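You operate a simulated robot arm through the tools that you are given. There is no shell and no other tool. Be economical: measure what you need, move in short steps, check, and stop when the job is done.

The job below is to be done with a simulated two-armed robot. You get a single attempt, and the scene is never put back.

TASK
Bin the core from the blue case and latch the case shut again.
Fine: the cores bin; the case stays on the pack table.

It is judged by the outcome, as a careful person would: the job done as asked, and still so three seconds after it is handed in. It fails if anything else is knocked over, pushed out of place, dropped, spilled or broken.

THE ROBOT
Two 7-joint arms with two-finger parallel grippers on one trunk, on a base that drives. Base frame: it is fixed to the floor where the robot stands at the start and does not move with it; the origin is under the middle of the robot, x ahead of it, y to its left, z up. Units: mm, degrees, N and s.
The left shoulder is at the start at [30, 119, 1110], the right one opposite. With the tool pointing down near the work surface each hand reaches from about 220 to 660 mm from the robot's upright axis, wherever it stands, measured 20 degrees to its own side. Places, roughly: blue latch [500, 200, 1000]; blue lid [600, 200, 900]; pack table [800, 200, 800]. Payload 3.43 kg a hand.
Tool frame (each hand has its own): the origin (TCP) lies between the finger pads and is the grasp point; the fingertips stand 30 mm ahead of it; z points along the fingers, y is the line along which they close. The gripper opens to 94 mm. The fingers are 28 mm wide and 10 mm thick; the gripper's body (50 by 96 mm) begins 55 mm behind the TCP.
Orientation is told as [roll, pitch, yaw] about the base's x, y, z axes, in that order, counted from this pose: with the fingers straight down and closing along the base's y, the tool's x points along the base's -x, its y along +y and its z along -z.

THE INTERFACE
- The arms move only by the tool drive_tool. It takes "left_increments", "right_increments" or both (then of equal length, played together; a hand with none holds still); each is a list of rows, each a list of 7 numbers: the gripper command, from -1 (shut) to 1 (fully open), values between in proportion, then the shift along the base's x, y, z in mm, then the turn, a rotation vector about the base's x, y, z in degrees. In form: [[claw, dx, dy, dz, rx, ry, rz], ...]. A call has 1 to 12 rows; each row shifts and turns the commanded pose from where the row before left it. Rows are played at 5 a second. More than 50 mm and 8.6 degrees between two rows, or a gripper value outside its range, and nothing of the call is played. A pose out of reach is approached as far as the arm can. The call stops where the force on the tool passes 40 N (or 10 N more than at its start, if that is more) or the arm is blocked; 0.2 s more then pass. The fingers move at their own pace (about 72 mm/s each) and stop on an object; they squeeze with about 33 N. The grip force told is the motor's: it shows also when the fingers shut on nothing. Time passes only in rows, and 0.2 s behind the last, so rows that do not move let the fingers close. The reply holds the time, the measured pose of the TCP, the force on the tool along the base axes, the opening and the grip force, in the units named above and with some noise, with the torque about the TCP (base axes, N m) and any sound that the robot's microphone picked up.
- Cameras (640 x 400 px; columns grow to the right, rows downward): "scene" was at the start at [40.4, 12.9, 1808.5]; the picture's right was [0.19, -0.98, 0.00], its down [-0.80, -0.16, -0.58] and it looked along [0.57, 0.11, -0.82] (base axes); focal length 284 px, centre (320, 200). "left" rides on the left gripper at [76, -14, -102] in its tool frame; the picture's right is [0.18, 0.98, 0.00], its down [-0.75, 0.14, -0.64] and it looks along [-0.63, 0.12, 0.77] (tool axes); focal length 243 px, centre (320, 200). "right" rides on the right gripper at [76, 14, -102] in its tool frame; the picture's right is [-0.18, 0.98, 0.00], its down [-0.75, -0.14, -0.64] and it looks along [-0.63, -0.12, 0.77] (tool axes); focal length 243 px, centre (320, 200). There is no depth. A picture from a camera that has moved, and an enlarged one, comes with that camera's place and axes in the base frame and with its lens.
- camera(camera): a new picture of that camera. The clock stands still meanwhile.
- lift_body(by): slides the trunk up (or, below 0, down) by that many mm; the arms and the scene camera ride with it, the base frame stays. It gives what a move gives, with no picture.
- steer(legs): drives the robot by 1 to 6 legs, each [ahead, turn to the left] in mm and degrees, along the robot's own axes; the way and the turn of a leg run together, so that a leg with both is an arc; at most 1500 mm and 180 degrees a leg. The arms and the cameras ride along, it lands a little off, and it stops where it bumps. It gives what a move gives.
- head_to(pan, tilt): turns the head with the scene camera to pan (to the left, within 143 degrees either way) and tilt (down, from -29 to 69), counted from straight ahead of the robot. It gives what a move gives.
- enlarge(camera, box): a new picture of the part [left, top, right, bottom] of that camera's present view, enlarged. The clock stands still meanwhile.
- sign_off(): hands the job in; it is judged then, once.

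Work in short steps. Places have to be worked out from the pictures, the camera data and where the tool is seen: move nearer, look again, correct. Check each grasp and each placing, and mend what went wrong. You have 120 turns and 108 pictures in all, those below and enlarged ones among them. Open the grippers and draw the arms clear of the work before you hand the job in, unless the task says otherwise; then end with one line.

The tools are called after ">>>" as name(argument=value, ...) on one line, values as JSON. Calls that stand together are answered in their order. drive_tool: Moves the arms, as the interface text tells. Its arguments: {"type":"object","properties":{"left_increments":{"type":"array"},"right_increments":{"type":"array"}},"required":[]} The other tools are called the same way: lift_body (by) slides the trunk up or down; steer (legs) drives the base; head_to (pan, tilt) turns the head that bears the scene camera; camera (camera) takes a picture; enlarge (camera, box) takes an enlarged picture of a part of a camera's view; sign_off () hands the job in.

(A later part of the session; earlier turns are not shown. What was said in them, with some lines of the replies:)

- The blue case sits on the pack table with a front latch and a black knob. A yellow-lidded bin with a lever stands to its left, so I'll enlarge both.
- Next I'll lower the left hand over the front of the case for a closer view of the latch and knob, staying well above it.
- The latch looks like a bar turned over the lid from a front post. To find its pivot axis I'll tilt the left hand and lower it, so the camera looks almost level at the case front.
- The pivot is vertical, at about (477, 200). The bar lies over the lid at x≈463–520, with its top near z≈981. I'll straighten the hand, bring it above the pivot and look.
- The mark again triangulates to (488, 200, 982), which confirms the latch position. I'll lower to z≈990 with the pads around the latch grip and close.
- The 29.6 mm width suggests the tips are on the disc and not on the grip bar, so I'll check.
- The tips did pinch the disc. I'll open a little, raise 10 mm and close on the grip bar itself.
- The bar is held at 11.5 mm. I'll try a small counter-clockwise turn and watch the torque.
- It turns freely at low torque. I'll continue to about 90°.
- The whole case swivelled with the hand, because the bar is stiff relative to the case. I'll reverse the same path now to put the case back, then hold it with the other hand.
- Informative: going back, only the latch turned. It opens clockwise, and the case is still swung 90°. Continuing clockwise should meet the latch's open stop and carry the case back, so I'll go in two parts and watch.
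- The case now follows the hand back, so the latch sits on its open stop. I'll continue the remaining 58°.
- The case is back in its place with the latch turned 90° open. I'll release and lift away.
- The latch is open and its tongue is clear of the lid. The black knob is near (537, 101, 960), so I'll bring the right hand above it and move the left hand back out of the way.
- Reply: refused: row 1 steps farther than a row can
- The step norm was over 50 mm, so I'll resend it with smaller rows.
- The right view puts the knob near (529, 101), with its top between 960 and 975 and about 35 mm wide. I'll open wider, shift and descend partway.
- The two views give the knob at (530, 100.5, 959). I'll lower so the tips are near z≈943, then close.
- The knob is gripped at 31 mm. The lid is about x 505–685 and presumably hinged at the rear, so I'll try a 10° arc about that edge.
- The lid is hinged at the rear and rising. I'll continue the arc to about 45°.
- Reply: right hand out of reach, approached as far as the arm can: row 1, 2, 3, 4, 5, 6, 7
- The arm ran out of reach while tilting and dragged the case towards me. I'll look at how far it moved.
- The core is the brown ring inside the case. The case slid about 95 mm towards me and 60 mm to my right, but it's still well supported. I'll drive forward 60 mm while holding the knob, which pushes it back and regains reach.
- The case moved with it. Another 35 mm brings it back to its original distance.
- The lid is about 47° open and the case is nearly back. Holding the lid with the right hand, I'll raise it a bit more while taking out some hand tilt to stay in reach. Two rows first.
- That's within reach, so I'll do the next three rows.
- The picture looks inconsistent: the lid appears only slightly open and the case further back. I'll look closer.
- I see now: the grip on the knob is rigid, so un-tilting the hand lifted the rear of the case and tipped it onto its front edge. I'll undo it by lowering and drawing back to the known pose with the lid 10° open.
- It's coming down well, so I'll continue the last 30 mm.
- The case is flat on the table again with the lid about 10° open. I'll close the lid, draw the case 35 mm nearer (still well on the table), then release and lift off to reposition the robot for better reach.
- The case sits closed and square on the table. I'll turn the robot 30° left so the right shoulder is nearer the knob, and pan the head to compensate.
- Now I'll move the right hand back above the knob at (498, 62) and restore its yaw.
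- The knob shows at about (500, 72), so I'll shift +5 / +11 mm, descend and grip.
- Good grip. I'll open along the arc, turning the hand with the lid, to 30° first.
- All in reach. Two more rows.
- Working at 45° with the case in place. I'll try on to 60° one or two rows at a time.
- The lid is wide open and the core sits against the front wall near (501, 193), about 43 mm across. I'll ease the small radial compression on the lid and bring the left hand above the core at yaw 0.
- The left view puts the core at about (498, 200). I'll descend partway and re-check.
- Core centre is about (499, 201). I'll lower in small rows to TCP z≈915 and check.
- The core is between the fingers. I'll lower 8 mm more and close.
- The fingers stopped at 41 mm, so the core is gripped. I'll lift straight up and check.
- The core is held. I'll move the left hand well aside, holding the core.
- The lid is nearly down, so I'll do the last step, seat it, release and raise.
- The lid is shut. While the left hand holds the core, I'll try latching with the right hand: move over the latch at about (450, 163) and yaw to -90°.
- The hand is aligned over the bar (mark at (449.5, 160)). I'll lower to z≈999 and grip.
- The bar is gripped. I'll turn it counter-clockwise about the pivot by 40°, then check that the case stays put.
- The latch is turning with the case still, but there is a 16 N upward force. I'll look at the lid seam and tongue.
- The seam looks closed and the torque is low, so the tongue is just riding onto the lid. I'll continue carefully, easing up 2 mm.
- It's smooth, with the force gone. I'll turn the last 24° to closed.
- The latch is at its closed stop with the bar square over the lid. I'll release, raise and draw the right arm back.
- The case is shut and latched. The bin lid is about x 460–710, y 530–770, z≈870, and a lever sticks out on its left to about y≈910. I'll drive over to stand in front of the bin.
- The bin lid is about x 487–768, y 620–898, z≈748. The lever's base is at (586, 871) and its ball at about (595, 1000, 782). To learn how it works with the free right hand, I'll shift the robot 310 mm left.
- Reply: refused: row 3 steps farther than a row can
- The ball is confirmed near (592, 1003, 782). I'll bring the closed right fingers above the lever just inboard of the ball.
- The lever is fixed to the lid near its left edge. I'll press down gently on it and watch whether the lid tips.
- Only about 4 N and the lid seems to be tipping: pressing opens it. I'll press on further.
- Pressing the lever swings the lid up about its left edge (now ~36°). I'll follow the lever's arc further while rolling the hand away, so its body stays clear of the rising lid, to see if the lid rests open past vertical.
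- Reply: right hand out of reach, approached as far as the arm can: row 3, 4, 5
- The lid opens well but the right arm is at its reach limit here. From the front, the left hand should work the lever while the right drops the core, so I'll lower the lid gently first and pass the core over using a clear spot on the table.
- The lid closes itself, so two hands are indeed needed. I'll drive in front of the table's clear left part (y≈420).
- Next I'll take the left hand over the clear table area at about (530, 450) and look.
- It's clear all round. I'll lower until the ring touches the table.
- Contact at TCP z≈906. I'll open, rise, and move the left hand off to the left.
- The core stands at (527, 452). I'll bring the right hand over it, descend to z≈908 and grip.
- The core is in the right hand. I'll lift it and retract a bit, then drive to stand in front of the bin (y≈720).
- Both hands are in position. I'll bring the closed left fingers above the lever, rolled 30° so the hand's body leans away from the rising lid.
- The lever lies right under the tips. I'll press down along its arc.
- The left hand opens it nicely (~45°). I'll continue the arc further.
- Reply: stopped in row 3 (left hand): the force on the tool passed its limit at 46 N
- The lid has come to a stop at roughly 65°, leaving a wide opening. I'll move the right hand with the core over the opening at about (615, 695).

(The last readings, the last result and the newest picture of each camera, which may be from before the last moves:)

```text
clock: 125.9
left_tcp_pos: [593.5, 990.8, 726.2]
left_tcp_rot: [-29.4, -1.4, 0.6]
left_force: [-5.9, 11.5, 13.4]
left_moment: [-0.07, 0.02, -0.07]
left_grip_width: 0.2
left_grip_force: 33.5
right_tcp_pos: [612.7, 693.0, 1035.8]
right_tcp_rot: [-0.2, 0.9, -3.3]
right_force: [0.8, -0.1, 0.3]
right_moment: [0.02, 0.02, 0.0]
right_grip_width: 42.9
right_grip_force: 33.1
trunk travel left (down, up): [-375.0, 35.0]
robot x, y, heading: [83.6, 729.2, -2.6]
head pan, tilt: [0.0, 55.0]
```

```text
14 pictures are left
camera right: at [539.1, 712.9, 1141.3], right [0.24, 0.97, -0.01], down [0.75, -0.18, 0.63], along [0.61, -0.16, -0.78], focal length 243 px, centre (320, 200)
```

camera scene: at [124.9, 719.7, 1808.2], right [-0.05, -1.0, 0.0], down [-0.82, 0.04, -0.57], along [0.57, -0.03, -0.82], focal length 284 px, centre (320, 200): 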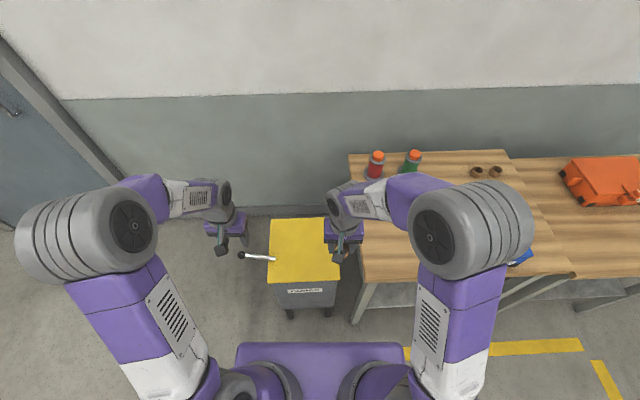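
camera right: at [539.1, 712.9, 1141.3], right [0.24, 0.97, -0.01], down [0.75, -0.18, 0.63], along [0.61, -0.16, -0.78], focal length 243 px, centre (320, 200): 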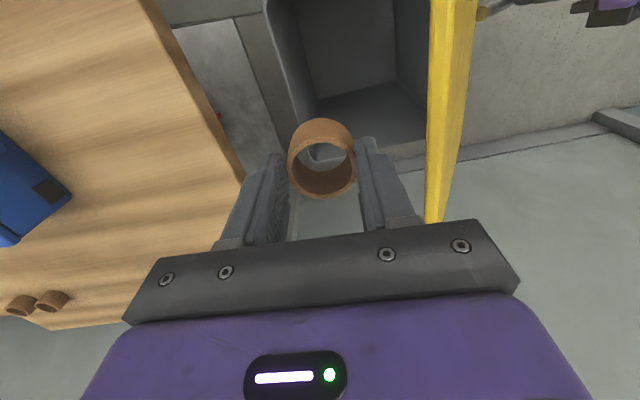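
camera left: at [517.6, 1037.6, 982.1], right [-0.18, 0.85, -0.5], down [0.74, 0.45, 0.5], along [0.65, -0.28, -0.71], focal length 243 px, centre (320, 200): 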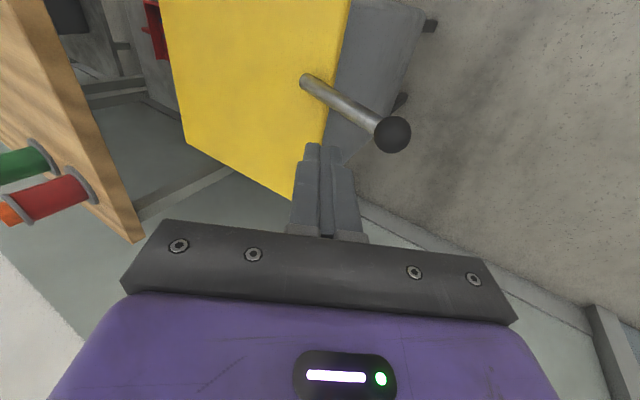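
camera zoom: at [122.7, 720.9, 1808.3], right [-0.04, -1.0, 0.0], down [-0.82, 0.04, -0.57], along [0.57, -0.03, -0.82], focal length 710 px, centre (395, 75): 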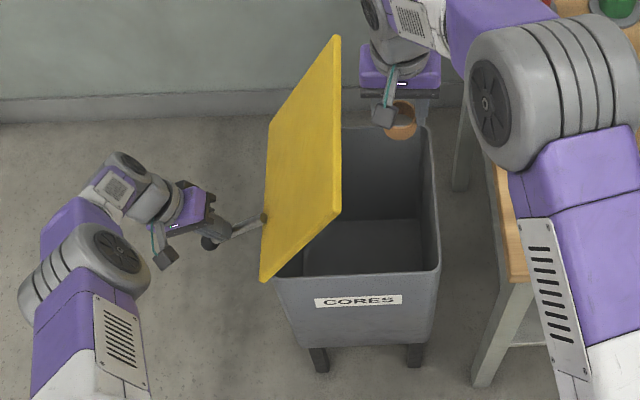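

Directly below the core is pixel (322, 71), inside the bin's mouth. I'll lower it into the mouth.

>>> drive_tool(right_increments=[[-1, 0, 4, -40, 0, 0, 0], [-1, 0, 4, -40, 0, 0, 0], [-1, 0, 4, -40, 0, 0, 0], [-1, 0, 3, -40, 0, 0, 0], [-1, 0, 0, -40, 0, 0, 0], [-1, 0, 0, -40, 0, 0, 0]])

>>> camera(camera="right")

```text
clock: 127.3
left_tcp_pos: [593.9, 990.4, 726.0]
left_tcp_rot: [-29.6, -1.4, 0.7]
left_force: [-1.3, 14.8, 14.5]
left_moment: [-0.04, -0.09, 0.06]
left_grip_width: 0.2
left_grip_force: 33.7
right_tcp_pos: [610.0, 707.7, 800.5]
right_tcp_rot: [-0.2, 0.9, -3.4]
right_force: [0.2, 0.2, 0.2]
right_moment: [0.03, -0.01, -0.03]
right_grip_width: 42.7
right_grip_force: 32.7
trunk travel left (down, up): [-375.0, 35.0]
robot x, y, heading: [80.3, 722.4, -2.8]
head pan, tilt: [0.0, 55.0]
```

```text
13 pictures are left
camera right: at [536.0, 728.6, 905.3], right [0.24, 0.97, -0.01], down [0.75, -0.18, 0.63], along [0.61, -0.16, -0.78], focal length 243 px, centre (320, 200)
```

right: 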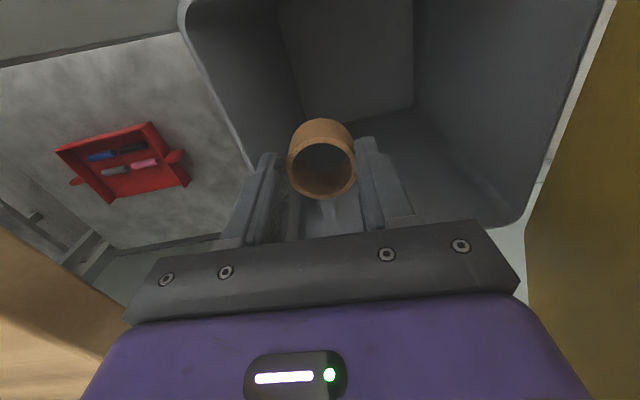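

The core is just above the rim, close to the right wall. I'll shift it 25 mm left, dip 30 mm and release.

>>> drive_tool(right_increments=[[-1, 0, 25, 0, 0, 0, 0], [-1, 0, 0, -30, 0, 0, 0], [0.1, 0, 0, 0, 0, 0, 0], [0.3, 0, 0, 0, 0, 0, 0], [0.3, 0, 0, 0, 0, 0, 0], [0.3, 0, 0, 0, 0, 0, 0]])

>>> camera(camera="right")

```text
clock: 128.7
left_tcp_pos: [594.6, 990.4, 725.2]
left_tcp_rot: [-29.4, -1.3, 0.5]
left_force: [-2.1, 18.0, 14.9]
left_moment: [0.01, -0.09, 0.12]
left_grip_width: 0.1
left_grip_force: 33.4
right_tcp_pos: [611.3, 734.7, 769.3]
right_tcp_rot: [-0.2, 1.0, -3.3]
right_force: [-0.3, -0.3, 0.1]
right_moment: [0.0, -0.03, 0.04]
right_grip_width: 61.4
right_grip_force: 0.1
trunk travel left (down, up): [-375.0, 35.0]
robot x, y, heading: [85.0, 721.2, -2.5]
head pan, tilt: [0.0, 55.0]
```

```text
12 pictures are left
camera right: at [537.5, 754.5, 875.2], right [0.24, 0.97, -0.01], down [0.76, -0.18, 0.63], along [0.61, -0.16, -0.78], focal length 243 px, centre (320, 200)
```

right: 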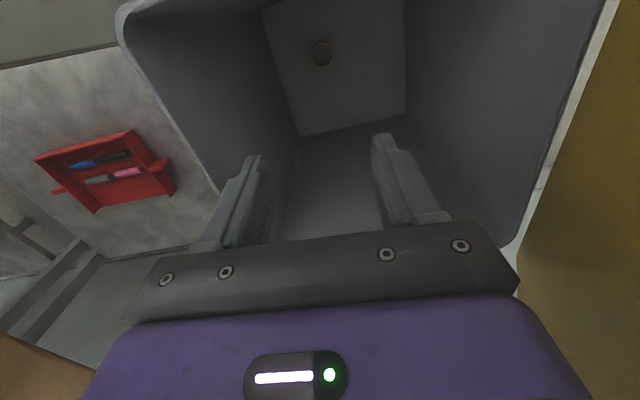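

The core lies at the bottom of the bin. I'll raise the right hand straight up and back, clear of the bin.

>>> drive_tool(right_increments=[[0.3, 0, -15, 40, 0, 0, 0], [0.3, 0, -15, 40, 0, 0, 0], [0.3, 0, 0, 45, 0, 0, 0], [0.3, 0, 0, 45, 0, 0, 0], [0.3, 0, 0, 45, 0, 0, 0], [0.3, 0, 0, 45, 0, 0, 0], [0.3, 0, 0, 45, 0, 0, 0], [0.3, -35, -10, 20, 0, 0, 0], [0.3, -40, -20, 10, 0, 0, 0], [0.3, -40, -20, 10, 0, 0, 0], [0.3, -40, -20, 0, 0, 0, 0]])

>>> drive_tool(left_increments=[[-1, 0, 2, 8, 0, 0, 0], [-1, 0, 2, 8, 0, 0, 0], [-1, 0, 2, 10, 0, 0, 0], [-1, 0, 1, 10, 0, 0, 0], [-1, 0, 1, 10, 0, 0, 0], [-1, 0, 0, 10, 0, 0, 0], [-1, 0, 0, 10, 0, 0, 0], [-1, 0, 0, 10, 0, 0, 0], [-1, 0, 0, 20, 0, 0, 0], [-1, 0, 0, 40, 0, 0, 0], [-1, 0, 0, 45, 0, 0, 0]])

>>> camera(camera="scene")

```text
clock: 131.1
left_tcp_pos: [593.6, 990.3, 726.4]
left_tcp_rot: [-29.4, -1.3, 0.7]
left_force: [0.6, 13.9, 18.3]
left_moment: [-0.14, -0.13, 0.1]
left_grip_width: 0.1
left_grip_force: 32.9
right_tcp_pos: [462.5, 637.1, 1112.3]
right_tcp_rot: [-0.2, 0.9, -3.3]
right_force: [0.4, -0.7, 0.4]
right_moment: [-0.01, 0.0, 0.01]
right_grip_width: 61.1
right_grip_force: 0.0
trunk travel left (down, up): [-375.0, 35.0]
robot x, y, heading: [85.9, 722.7, -2.7]
head pan, tilt: [0.0, 55.0]
```

```text
clock: 133.5
left_tcp_pos: [593.6, 997.5, 907.0]
left_tcp_rot: [-29.3, -1.2, 0.5]
left_force: [-0.1, 0.6, 0.5]
left_moment: [-0.02, 0.01, 0.0]
left_grip_width: 0.0
left_grip_force: 32.5
right_tcp_pos: [461.9, 637.5, 1112.6]
right_tcp_rot: [-0.2, 0.9, -3.3]
right_force: [-1.4, 0.3, -0.9]
right_moment: [0.01, -0.01, 0.03]
right_grip_width: 60.9
right_grip_force: 0.0
trunk travel left (down, up): [-375.0, 35.0]
robot x, y, heading: [82.7, 721.7, -2.4]
head pan, tilt: [0.0, 55.0]
```

```text
11 pictures are left
camera scene: at [123.8, 719.7, 1808.3], right [-0.05, -1.0, 0.0], down [-0.82, 0.04, -0.57], along [0.57, -0.03, -0.82], focal length 284 px, centre (320, 200)
```

scene: 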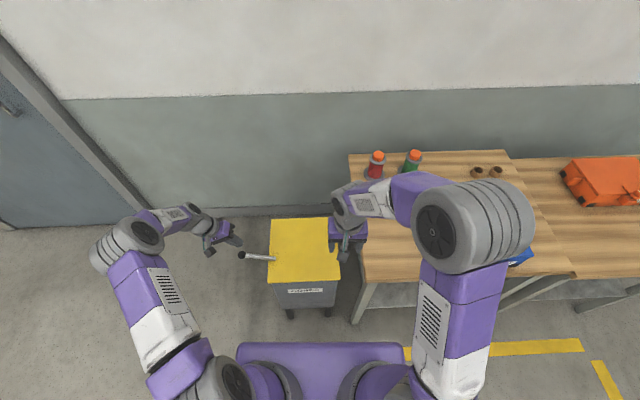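

The bin is closed with the core inside. I'll open both grippers, retract the arms and take a last look at the case.

>>> drive_tool(left_increments=[[0.5, -10, 5, 40, 5, 0, 0], [0.5, -20, 0, 40, 5, 0, 0], [0.5, -25, -5, 35, 5, 0, 0], [0.5, -25, -5, 35, 5, 0, 0], [0.5, -25, -5, 35, 5, 0, 0], [0.5, -25, -5, 35, 5, 0, 0], [0.5, -25, 0, 20, 0, 0, 0]], right_increments=[[0.5, -20, 0, 20, 0, 0, 0], [0.5, -20, 0, 20, 0, 0, 0], [0.5, -20, 0, 20, 0, 0, 0], [0.5, -20, 0, 20, 0, 0, 0], [0.5, -10, 0, 20, 0, 0, 0], [0.5, 0, 0, 0, 0, 0, 0], [0.5, 0, 0, 0, 0, 0, 0]])

>>> steer(legs=[[-150, 0]])

>>> head_to(pan=-35, tilt=45)

>>> camera(camera="scene")

>>> camera(camera="right")

```text
clock: 135.1
left_tcp_pos: [437.3, 984.4, 1148.8]
left_tcp_rot: [0.6, -1.4, -0.1]
left_force: [0.3, -1.3, -0.5]
left_moment: [0.01, -0.01, 0.01]
left_grip_width: 70.3
left_grip_force: 0.0
right_tcp_pos: [368.6, 636.0, 1212.6]
right_tcp_rot: [-0.1, 0.9, -3.3]
right_force: [-0.2, 0.1, 0.5]
right_moment: [0.0, -0.03, 0.02]
right_grip_width: 70.5
right_grip_force: 0.1
trunk travel left (down, up): [-375.0, 35.0]
robot x, y, heading: [84.1, 722.1, -2.6]
head pan, tilt: [0.0, 55.0]
```

```text
clock: 136.4
left_tcp_pos: [286.2, 990.6, 1146.9]
left_tcp_rot: [0.6, -1.3, -0.1]
left_force: [-0.5, -0.2, -0.3]
left_moment: [0.0, -0.04, -0.01]
left_grip_width: 70.4
left_grip_force: 0.1
right_tcp_pos: [216.8, 642.3, 1211.4]
right_tcp_rot: [-0.2, 1.0, -3.4]
right_force: [-0.6, -0.3, -0.4]
right_moment: [0.02, -0.03, 0.03]
right_grip_width: 70.4
right_grip_force: 0.1
trunk travel left (down, up): [-375.0, 35.0]
robot x, y, heading: [-72.0, 731.9, -2.4]
head pan, tilt: [0.0, 55.0]
```

```text
clock: 137.5
left_tcp_pos: [286.6, 991.1, 1147.5]
left_tcp_rot: [0.5, -1.3, -0.2]
left_force: [0.5, 0.2, 0.0]
left_moment: [-0.02, -0.01, 0.03]
left_grip_width: 70.4
left_grip_force: 0.1
right_tcp_pos: [216.0, 643.4, 1212.3]
right_tcp_rot: [-0.2, 1.0, -3.4]
right_force: [-0.1, 0.3, -0.3]
right_moment: [0.0, 0.0, -0.05]
right_grip_width: 70.4
right_grip_force: 0.0
trunk travel left (down, up): [-375.0, 35.0]
robot x, y, heading: [-70.3, 731.0, -2.3]
head pan, tilt: [-35.0, 45.0]
```

```text
10 pictures are left
camera scene: at [-35.8, 680.9, 1821.6], right [-0.61, -0.79, 0.0], down [-0.56, 0.43, -0.71], along [0.56, -0.43, -0.71], focal length 284 px, centre (320, 200)
```

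scene: 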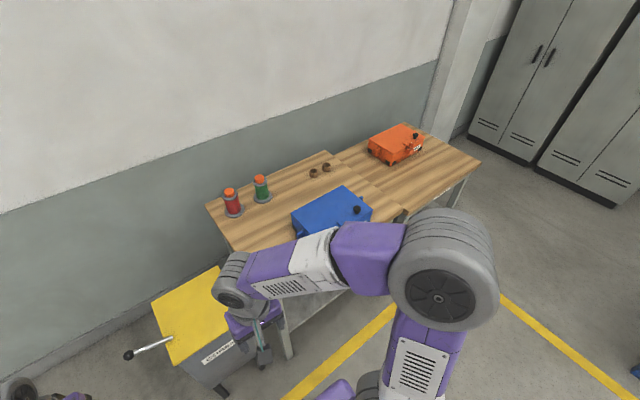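

```text
9 pictures are left
camera right: at [142.1, 661.8, 1317.3], right [0.24, 0.97, -0.01], down [0.76, -0.18, 0.63], along [0.61, -0.16, -0.78], focal length 243 px, centre (320, 200)
```

right: 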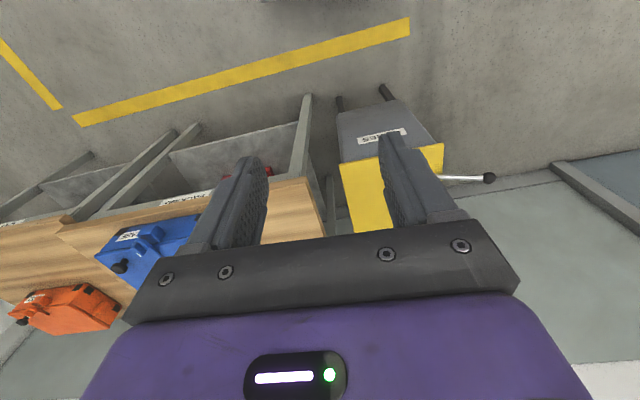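

>>> enlarge(camera="right", box=[80, 200, 220, 300])

```text
4.00 times, centred on (150, 250) of right
camera zoom: at [142.1, 661.8, 1317.3], right [0.24, 0.97, -0.01], down [0.76, -0.18, 0.63], along [0.61, -0.16, -0.78], focal length 970 px, centre (1000, 0)
```

zoom: 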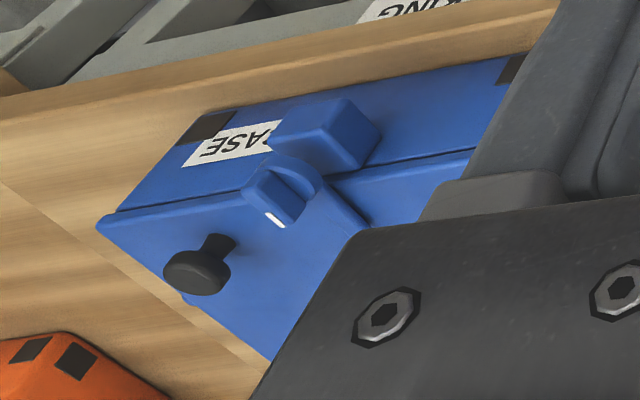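

The case is shut with the latch bar over the lid, the core is in the closed bin, and both arms are clear with grippers open. Handing in.

>>> sign_off()

```text
The job is handed in.
```

The core from the blue case is in the cores bin. The case is shut and latched on the pack table, about 30–40 mm from where it started because it slid while I was opening it.
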